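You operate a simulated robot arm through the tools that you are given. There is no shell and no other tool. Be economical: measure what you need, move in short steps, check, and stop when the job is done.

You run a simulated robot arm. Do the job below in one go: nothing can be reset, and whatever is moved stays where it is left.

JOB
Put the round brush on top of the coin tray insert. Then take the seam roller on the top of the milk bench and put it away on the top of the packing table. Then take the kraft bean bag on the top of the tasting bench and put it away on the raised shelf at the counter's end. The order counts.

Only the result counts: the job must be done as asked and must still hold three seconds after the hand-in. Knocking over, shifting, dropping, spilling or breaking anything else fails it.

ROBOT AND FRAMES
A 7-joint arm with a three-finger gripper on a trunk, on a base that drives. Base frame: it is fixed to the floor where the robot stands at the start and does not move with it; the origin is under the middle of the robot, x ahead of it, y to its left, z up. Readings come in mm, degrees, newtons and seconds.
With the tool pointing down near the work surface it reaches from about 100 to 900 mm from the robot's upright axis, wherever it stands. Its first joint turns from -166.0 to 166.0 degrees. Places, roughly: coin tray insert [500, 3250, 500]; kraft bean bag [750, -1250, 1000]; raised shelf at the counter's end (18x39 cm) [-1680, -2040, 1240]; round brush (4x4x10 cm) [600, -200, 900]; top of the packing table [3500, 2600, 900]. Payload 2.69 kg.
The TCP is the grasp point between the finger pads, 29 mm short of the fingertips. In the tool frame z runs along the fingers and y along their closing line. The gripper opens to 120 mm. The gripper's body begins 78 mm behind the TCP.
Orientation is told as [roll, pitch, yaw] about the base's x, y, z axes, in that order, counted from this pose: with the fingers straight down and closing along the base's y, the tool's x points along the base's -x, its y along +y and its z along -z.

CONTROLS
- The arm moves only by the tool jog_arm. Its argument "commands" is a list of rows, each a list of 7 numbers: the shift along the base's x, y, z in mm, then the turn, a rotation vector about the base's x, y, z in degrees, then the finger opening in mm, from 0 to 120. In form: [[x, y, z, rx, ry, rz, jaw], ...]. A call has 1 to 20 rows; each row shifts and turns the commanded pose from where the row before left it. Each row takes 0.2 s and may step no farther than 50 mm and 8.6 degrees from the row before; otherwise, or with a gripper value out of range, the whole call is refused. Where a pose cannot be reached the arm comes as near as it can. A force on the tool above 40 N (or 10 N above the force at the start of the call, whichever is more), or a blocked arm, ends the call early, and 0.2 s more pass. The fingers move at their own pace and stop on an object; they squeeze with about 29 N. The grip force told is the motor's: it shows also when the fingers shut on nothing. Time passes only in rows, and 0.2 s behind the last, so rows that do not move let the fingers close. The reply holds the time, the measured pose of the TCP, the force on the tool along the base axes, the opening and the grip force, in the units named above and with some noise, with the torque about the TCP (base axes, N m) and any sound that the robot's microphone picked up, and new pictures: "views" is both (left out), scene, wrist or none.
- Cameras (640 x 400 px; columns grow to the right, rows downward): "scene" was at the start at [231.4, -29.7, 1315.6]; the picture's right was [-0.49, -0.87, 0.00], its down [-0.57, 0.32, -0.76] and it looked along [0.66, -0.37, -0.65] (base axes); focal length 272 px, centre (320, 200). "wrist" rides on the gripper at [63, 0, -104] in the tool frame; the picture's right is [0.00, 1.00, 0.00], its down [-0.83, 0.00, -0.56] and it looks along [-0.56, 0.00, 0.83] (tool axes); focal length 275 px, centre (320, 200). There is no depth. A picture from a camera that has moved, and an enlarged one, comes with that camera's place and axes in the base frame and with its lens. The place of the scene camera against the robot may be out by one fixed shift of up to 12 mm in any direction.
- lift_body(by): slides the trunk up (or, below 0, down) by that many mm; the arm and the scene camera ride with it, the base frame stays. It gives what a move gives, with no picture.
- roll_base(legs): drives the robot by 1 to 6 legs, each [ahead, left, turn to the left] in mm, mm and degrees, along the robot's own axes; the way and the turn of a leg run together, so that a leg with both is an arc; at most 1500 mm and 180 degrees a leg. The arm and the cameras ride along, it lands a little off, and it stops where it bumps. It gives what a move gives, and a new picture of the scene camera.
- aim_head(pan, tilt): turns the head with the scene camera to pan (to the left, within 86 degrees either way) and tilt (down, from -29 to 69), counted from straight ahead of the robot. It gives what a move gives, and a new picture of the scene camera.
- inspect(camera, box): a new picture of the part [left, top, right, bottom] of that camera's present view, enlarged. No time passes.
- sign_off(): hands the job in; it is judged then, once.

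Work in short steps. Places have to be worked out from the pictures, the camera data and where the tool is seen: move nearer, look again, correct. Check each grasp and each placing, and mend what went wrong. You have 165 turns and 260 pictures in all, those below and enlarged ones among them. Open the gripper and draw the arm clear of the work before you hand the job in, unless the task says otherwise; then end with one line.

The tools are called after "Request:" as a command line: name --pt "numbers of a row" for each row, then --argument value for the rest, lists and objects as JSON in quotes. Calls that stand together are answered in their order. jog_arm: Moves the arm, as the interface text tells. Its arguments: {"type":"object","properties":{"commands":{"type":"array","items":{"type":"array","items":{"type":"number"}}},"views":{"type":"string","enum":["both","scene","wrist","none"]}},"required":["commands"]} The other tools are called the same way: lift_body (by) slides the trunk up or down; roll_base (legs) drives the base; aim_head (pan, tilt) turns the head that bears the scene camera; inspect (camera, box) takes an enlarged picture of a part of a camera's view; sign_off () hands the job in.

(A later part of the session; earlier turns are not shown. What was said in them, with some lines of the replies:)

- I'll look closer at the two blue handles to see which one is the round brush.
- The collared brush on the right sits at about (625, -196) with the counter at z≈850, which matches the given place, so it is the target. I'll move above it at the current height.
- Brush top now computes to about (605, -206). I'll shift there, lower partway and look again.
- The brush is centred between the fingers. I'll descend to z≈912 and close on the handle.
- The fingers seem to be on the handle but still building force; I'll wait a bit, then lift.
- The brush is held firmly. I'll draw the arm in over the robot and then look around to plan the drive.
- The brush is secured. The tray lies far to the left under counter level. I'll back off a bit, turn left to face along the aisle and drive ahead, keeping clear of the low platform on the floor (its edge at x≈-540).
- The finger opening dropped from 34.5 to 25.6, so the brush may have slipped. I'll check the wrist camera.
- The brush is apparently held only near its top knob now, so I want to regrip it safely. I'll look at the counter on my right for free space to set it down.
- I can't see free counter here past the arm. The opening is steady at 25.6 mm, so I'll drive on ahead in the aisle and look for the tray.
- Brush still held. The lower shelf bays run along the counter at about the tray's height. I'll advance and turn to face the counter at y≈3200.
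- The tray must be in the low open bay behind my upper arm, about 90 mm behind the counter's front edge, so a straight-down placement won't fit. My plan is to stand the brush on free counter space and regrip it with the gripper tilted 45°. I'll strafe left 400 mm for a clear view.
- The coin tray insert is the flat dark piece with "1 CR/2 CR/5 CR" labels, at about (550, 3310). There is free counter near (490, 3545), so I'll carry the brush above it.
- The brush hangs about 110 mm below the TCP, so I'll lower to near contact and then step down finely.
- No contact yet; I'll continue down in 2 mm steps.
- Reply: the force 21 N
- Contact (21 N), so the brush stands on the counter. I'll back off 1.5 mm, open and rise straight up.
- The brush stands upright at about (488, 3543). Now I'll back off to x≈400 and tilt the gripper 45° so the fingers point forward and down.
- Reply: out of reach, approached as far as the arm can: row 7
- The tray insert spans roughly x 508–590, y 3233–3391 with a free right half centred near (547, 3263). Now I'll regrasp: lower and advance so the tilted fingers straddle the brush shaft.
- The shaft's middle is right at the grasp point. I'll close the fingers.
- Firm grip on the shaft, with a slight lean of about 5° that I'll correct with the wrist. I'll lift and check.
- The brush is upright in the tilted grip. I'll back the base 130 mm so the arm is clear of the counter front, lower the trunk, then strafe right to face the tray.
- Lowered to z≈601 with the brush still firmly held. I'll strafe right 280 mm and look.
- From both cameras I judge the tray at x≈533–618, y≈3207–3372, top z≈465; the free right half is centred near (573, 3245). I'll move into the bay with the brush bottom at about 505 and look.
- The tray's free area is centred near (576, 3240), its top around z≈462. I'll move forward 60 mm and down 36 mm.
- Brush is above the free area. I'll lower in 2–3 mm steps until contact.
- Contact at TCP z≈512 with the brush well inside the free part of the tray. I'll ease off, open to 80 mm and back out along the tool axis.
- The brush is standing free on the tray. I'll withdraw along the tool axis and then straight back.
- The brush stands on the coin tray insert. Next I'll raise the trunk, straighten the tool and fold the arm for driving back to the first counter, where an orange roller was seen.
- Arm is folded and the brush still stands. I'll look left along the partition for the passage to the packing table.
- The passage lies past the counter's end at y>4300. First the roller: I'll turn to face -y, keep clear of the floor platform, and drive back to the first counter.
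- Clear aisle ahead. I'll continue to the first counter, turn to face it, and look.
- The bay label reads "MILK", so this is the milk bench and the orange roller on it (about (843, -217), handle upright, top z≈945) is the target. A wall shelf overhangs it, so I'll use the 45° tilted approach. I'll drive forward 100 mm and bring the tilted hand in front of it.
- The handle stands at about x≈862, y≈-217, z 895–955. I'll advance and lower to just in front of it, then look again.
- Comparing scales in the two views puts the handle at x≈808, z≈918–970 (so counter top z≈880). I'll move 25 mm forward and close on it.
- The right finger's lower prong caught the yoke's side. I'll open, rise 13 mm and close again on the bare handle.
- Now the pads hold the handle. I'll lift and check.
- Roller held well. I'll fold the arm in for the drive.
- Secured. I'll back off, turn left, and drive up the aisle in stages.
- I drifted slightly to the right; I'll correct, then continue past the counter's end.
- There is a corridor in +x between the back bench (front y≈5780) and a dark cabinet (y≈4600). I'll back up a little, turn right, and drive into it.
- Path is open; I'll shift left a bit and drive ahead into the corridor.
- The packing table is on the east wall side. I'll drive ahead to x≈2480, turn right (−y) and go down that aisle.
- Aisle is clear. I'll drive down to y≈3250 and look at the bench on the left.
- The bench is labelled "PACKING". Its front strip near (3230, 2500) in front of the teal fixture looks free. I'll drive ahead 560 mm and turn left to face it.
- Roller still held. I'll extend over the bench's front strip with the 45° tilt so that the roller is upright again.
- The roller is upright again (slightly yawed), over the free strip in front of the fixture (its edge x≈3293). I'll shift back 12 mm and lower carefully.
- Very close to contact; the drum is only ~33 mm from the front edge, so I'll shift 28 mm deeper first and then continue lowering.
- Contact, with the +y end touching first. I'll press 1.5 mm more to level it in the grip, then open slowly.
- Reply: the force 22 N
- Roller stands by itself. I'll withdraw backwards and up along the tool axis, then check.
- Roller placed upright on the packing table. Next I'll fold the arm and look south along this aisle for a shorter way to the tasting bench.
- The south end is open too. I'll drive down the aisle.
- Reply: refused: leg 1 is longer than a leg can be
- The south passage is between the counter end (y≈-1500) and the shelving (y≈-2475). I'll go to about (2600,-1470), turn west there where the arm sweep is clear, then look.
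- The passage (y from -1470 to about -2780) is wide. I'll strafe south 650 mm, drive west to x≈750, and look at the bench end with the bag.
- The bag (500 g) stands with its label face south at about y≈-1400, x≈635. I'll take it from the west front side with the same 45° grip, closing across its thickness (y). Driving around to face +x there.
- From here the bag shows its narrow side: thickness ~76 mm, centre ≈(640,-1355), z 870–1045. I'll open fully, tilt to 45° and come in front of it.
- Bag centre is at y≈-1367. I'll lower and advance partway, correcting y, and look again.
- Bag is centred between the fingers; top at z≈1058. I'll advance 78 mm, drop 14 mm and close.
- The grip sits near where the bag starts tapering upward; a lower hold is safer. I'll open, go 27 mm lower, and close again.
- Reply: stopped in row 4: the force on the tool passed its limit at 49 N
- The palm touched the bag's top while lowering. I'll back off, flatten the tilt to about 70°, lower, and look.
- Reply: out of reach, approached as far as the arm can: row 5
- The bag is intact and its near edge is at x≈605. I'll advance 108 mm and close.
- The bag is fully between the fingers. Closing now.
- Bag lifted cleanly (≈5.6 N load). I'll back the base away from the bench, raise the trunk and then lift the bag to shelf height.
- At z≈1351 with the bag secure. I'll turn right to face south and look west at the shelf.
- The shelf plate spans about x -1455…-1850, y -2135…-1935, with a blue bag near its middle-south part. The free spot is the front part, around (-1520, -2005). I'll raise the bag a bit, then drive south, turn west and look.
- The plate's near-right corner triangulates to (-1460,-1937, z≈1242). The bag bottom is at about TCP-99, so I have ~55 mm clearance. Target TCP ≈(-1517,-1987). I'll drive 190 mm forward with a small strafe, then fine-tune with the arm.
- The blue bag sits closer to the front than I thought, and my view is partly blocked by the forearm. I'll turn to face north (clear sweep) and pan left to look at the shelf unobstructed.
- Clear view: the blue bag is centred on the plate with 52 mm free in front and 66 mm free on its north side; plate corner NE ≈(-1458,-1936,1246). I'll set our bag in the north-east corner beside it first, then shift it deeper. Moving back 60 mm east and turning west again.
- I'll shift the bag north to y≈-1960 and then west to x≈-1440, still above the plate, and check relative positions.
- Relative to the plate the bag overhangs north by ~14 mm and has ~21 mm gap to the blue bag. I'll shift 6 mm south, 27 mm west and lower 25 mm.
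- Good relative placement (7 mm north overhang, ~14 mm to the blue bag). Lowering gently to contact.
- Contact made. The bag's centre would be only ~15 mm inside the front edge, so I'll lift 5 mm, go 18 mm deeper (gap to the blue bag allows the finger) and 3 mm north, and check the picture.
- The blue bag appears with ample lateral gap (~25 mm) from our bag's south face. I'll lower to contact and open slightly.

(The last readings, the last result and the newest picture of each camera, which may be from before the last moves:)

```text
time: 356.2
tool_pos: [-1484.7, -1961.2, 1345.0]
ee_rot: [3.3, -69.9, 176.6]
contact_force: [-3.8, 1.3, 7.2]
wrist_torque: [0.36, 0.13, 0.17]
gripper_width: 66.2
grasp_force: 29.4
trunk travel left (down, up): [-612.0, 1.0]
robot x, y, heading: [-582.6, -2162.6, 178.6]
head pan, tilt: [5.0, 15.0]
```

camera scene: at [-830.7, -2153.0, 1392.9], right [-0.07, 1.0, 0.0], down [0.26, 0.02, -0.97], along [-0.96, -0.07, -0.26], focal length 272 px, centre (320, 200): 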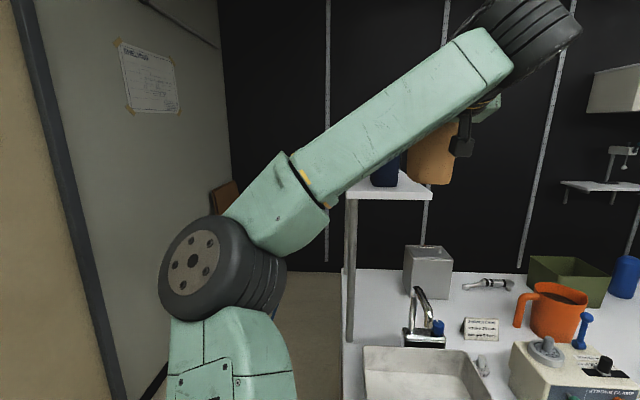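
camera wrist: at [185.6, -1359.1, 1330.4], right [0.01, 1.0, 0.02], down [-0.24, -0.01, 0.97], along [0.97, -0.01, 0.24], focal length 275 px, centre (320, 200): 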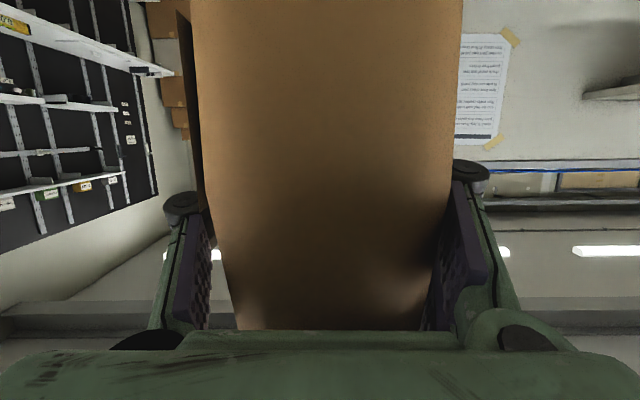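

Request:
jog_arm --pt "0 0 -1 0 0 0 35" --pt "0 0 0 0 0 0 66" --pt "0 0 0 0 0 0 70" --pt "0 0 0 0 0 0 74" --pt "0 0 0 0 0 0 76" --pt "0 0 0 0 0 0 76" --views "wrist"

Request:
inspect --camera "scene" --box '[340, 110, 490, 210]'

```text
time: 357.6
tool_pos: [-1485.4, -1963.0, 1343.6]
ee_rot: [3.4, -69.8, 176.5]
contact_force: [0.2, -0.3, -1.4]
wrist_torque: [0.0, -0.01, -0.04]
gripper_width: 76.1
grasp_force: 0.0
trunk travel left (down, up): [-612.0, 1.0]
robot x, y, heading: [-585.4, -2165.1, 179.0]
head pan, tilt: [5.0, 15.0]
camera wrist: at [-1365.9, -1964.3, 1321.8], right [0.0, -1.0, 0.02], down [0.24, 0.01, 0.97], along [-0.97, 0.01, 0.24], focal length 275 px, centre (320, 200)
```

wrist: 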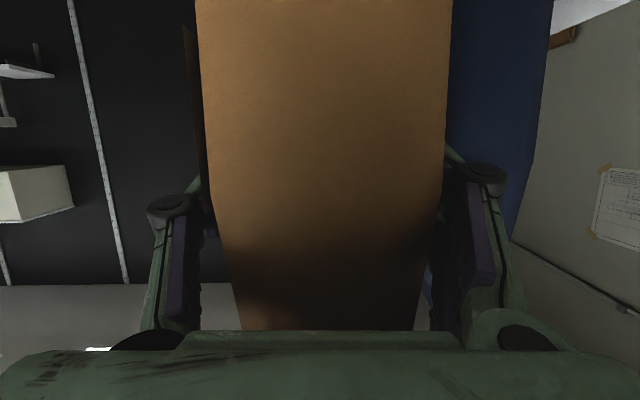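

```text
4.00 times, centred on (415, 160) of scene
camera zoom: at [-830.3, -2153.1, 1393.1], right [-0.07, 1.0, 0.0], down [0.26, 0.02, -0.97], along [-0.96, -0.06, -0.26], focal length 1086 px, centre (-60, 360)
```

zoom: 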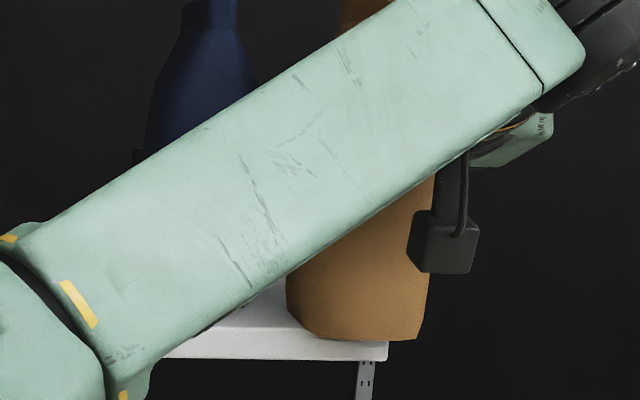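

The bag stands on the plate but overhangs ~16 mm north and ~20 mm east. I'll back the hand 25 mm, regrip, lift slightly and shift it 20 mm west and 9 mm south.

Request:
jog_arm --pt "12 0 0 0 0 0 76" --pt "13 0 0 0 0 0 76" --pt "0 0 0 0 0 0 66" --pt "0 0 0 0 0 0 50" --pt "0 0 0 0 0 0 40" --pt "0 0 0 0 0 0 40" --pt "0 0 0 0 0 0 40" --views "wrist"

```text
time: 359.2
tool_pos: [-1460.2, -1962.3, 1344.4]
ee_rot: [3.4, -69.8, 176.5]
contact_force: [1.4, 0.2, 1.1]
wrist_torque: [0.11, 0.08, 0.02]
gripper_width: 66.3
grasp_force: 29.0
trunk travel left (down, up): [-612.0, 1.0]
robot x, y, heading: [-579.2, -2157.6, 178.7]
head pan, tilt: [5.0, 15.0]
camera wrist: at [-1340.4, -1963.7, 1322.0], right [0.0, -1.0, 0.02], down [0.24, 0.01, 0.97], along [-0.97, 0.01, 0.24], focal length 275 px, centre (320, 200)
```

wrist: 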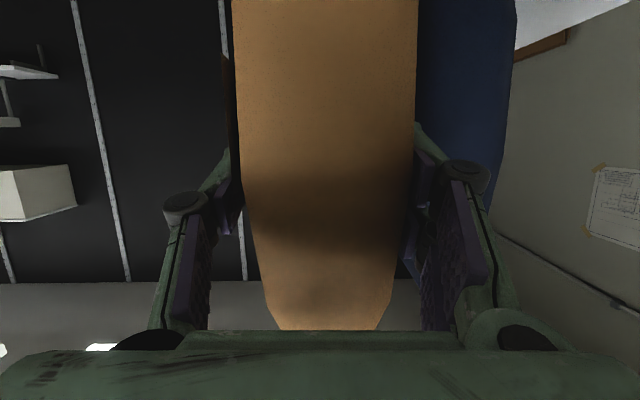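

Request:
jog_arm --pt "0 0 4 0 0 0 40" --pt "0 0 3 0 0 0 40" --pt "-10 -5 0 0 0 0 40" --pt "-12 -4 0 0 0 0 40" --pt "0 0 -3 0 0 0 40" --pt "0 0 -2 0 0 0 40" --pt "0 0 0 0 0 0 40" --views "wrist"

Request:
inspect --camera "scene" --box '[340, 110, 490, 210]'

```text
time: 360.9
tool_pos: [-1483.6, -1970.3, 1345.4]
ee_rot: [3.2, -69.8, 176.4]
contact_force: [0.0, 0.9, -5.6]
wrist_torque: [0.02, -0.13, 0.01]
gripper_width: 66.3
grasp_force: 28.5
trunk travel left (down, up): [-612.0, 1.0]
robot x, y, heading: [-582.4, -2160.0, 178.8]
head pan, tilt: [5.0, 15.0]
camera wrist: at [-1363.5, -1972.9, 1323.1], right [0.0, -1.0, 0.02], down [0.23, 0.01, 0.97], along [-0.97, 0.01, 0.23], focal length 275 px, centre (320, 200)
```

wrist: 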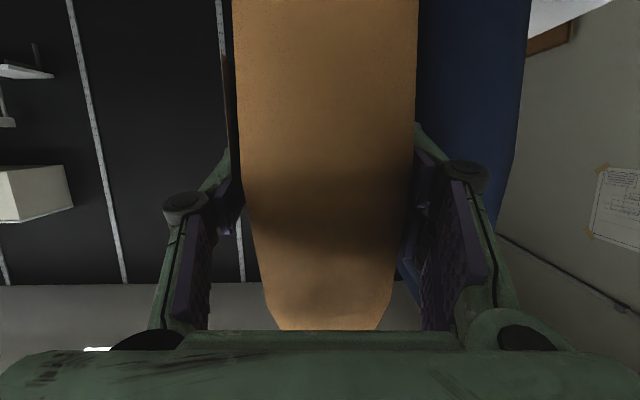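

```text
4.00 times, centred on (415, 160) of scene
camera zoom: at [-830.8, -2153.0, 1392.9], right [-0.07, 1.0, 0.0], down [0.26, 0.02, -0.97], along [-0.96, -0.06, -0.26], focal length 1086 px, centre (-60, 360)
```

zoom: 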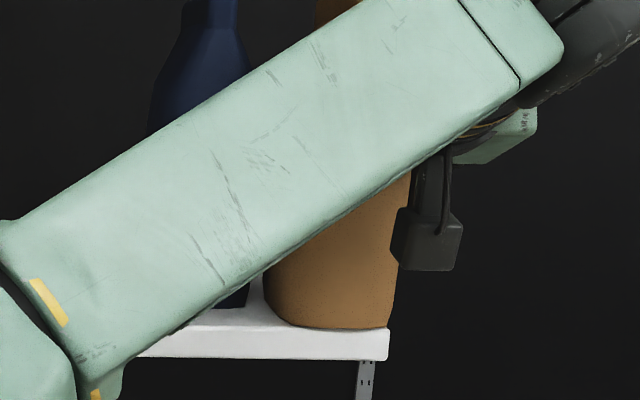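

The bag is now fully over the plate. I'll lower to contact and open just a few mm, since the south finger is close to the blue bag.

Request:
jog_arm --pt "0 0 -2 0 0 0 40" --pt "0 0 -1 0 0 0 40" --pt "0 0 0 0 0 0 40" --views "none"

```text
time: 361.6
tool_pos: [-1481.5, -1971.6, 1343.9]
ee_rot: [3.3, -69.9, 176.5]
contact_force: [-3.2, 1.6, 4.7]
wrist_torque: [0.4, -0.06, 0.12]
gripper_width: 66.3
grasp_force: 28.6
trunk travel left (down, up): [-612.0, 1.0]
robot x, y, heading: [-584.9, -2163.0, 179.0]
head pan, tilt: [5.0, 15.0]
```

Request:
jog_arm --pt "0 0 -0.5 0 0 0 60" --pt "0 0 0 0 0 0 67" --pt "0 1 0 0 0 0 70" --pt "0 0 0 0 0 0 71" --pt "0 0 0 0 0 0 71" --views "wrist"

Request:
inspect --camera "scene" --box '[340, 110, 490, 210]'

```text
time: 362.9
tool_pos: [-1482.3, -1971.1, 1341.6]
ee_rot: [3.5, -69.8, 176.4]
contact_force: [-0.6, -1.5, -0.3]
wrist_torque: [0.01, 0.02, 0.01]
gripper_width: 70.9
grasp_force: 0.0
trunk travel left (down, up): [-612.0, 1.0]
robot x, y, heading: [-581.9, -2158.0, 178.7]
head pan, tilt: [5.0, 15.0]
camera wrist: at [-1362.8, -1972.2, 1320.7], right [0.0, -1.0, 0.02], down [0.24, 0.01, 0.97], along [-0.97, 0.01, 0.24], focal length 275 px, centre (320, 200)
```

wrist: 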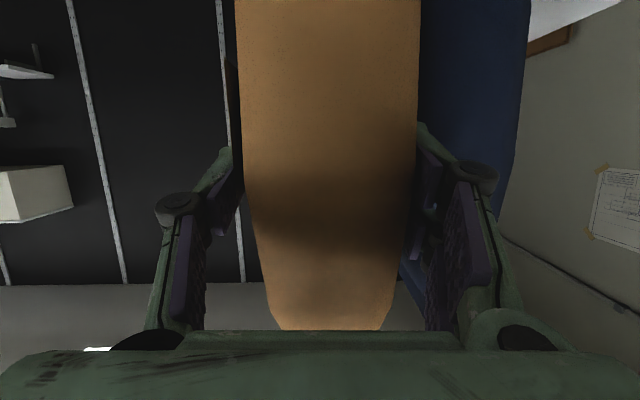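

```text
4.00 times, centred on (415, 160) of scene
camera zoom: at [-830.3, -2153.1, 1393.0], right [-0.07, 1.0, 0.0], down [0.26, 0.02, -0.97], along [-0.96, -0.06, -0.26], focal length 1086 px, centre (-60, 360)
```

zoom: 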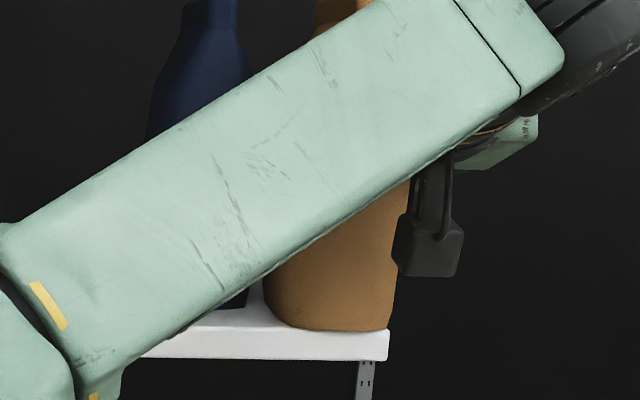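

Released and standing. I'll withdraw straight back in small steps, nudging the hand 1 mm south to be centred.

Request:
jog_arm --pt "5 -1.5 0 0 0 0 71" --pt "15 0 0 0 0 0 73" --pt "25 0 0 0 0 0 80" --pt "35 0 5 0 0 0 90" --pt "45 0 10 0 0 0 90" --pt "0 0 0 0 0 0 90"

```text
time: 364.2
tool_pos: [-1357.4, -1970.0, 1357.1]
ee_rot: [3.5, -69.8, 176.5]
contact_force: [-0.5, 0.0, 0.0]
wrist_torque: [0.04, 0.0, 0.03]
gripper_width: 89.8
grasp_force: 0.1
trunk travel left (down, up): [-612.0, 1.0]
robot x, y, heading: [-583.6, -2158.9, 178.7]
head pan, tilt: [5.0, 15.0]
camera scene: at [-830.5, -2153.1, 1393.0], right [-0.07, 1.0, 0.0], down [0.26, 0.02, -0.97], along [-0.96, -0.06, -0.26], focal length 272 px, centre (320, 200)
camera wrist: at [-1238.2, -1972.0, 1335.2], right [0.0, -1.0, 0.02], down [0.23, 0.01, 0.97], along [-0.97, 0.01, 0.23], focal length 275 px, centre (320, 200)
```

scene: 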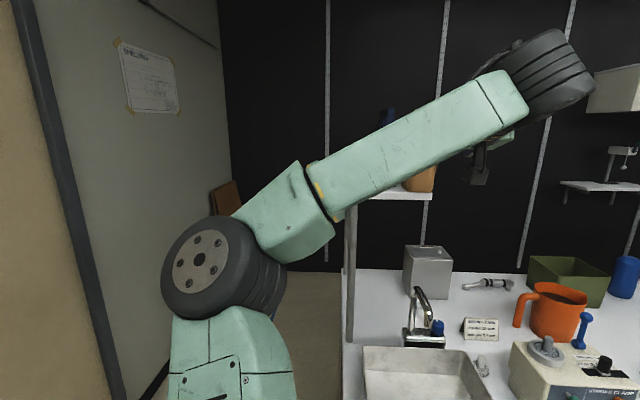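
wrist: 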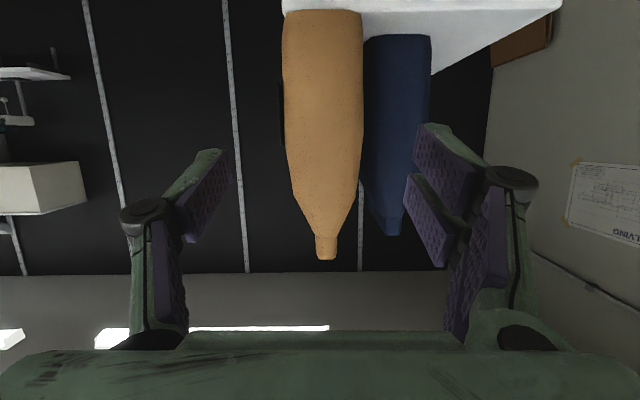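

Both bags stand upright on the shelf with the blue one undisturbed. I'll back the base away and take a last look.

Request:
roll_base --legs '[[-300, 0, 0]]'

Request:
inspect --camera "wrist" --box '[220, 0, 460, 150]'

```text
time: 366.3
tool_pos: [-1056.9, -1975.6, 1358.6]
ee_rot: [3.4, -69.8, 176.6]
contact_force: [-0.1, -0.5, -0.5]
wrist_torque: [0.01, 0.01, -0.02]
gripper_width: 90.2
grasp_force: 0.1
trunk travel left (down, up): [-612.0, 1.0]
robot x, y, heading: [-282.3, -2168.4, 178.8]
head pan, tilt: [5.0, 15.0]
camera scene: at [-528.5, -2159.2, 1393.2], right [-0.07, 1.0, 0.0], down [0.26, 0.02, -0.97], along [-0.96, -0.06, -0.26], focal length 272 px, centre (320, 200)
```

scene: 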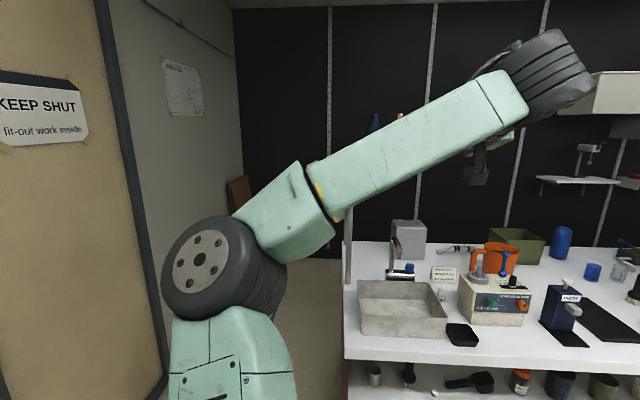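

```text
2.67 times, centred on (340, 75) of wrist
camera zoom: at [-936.6, -1978.0, 1335.8], right [0.0, -1.0, 0.02], down [0.24, 0.01, 0.97], along [-0.97, 0.01, 0.24], focal length 734 px, centre (267, 533)
```

zoom: 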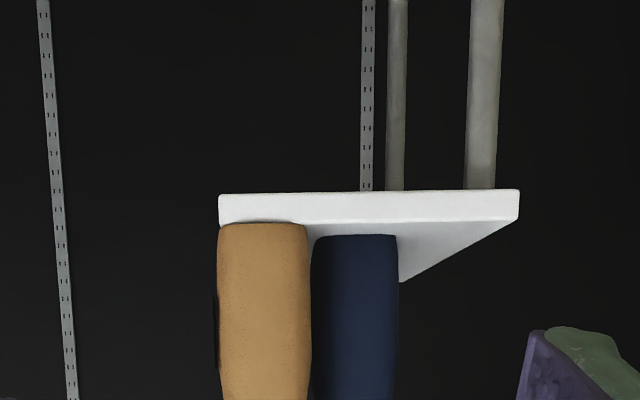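

The bag stands fully on the plate, the hand is empty and clear, and all three items are placed in order. Handing in.

Request:
sign_off

```text
The job is handed in.
```

The job is done in the order asked and handed in. The round brush stands on the coin tray insert, the seam roller is on the packing table, and the kraft bean bag is on the raised shelf next to a blue bag that was already there.
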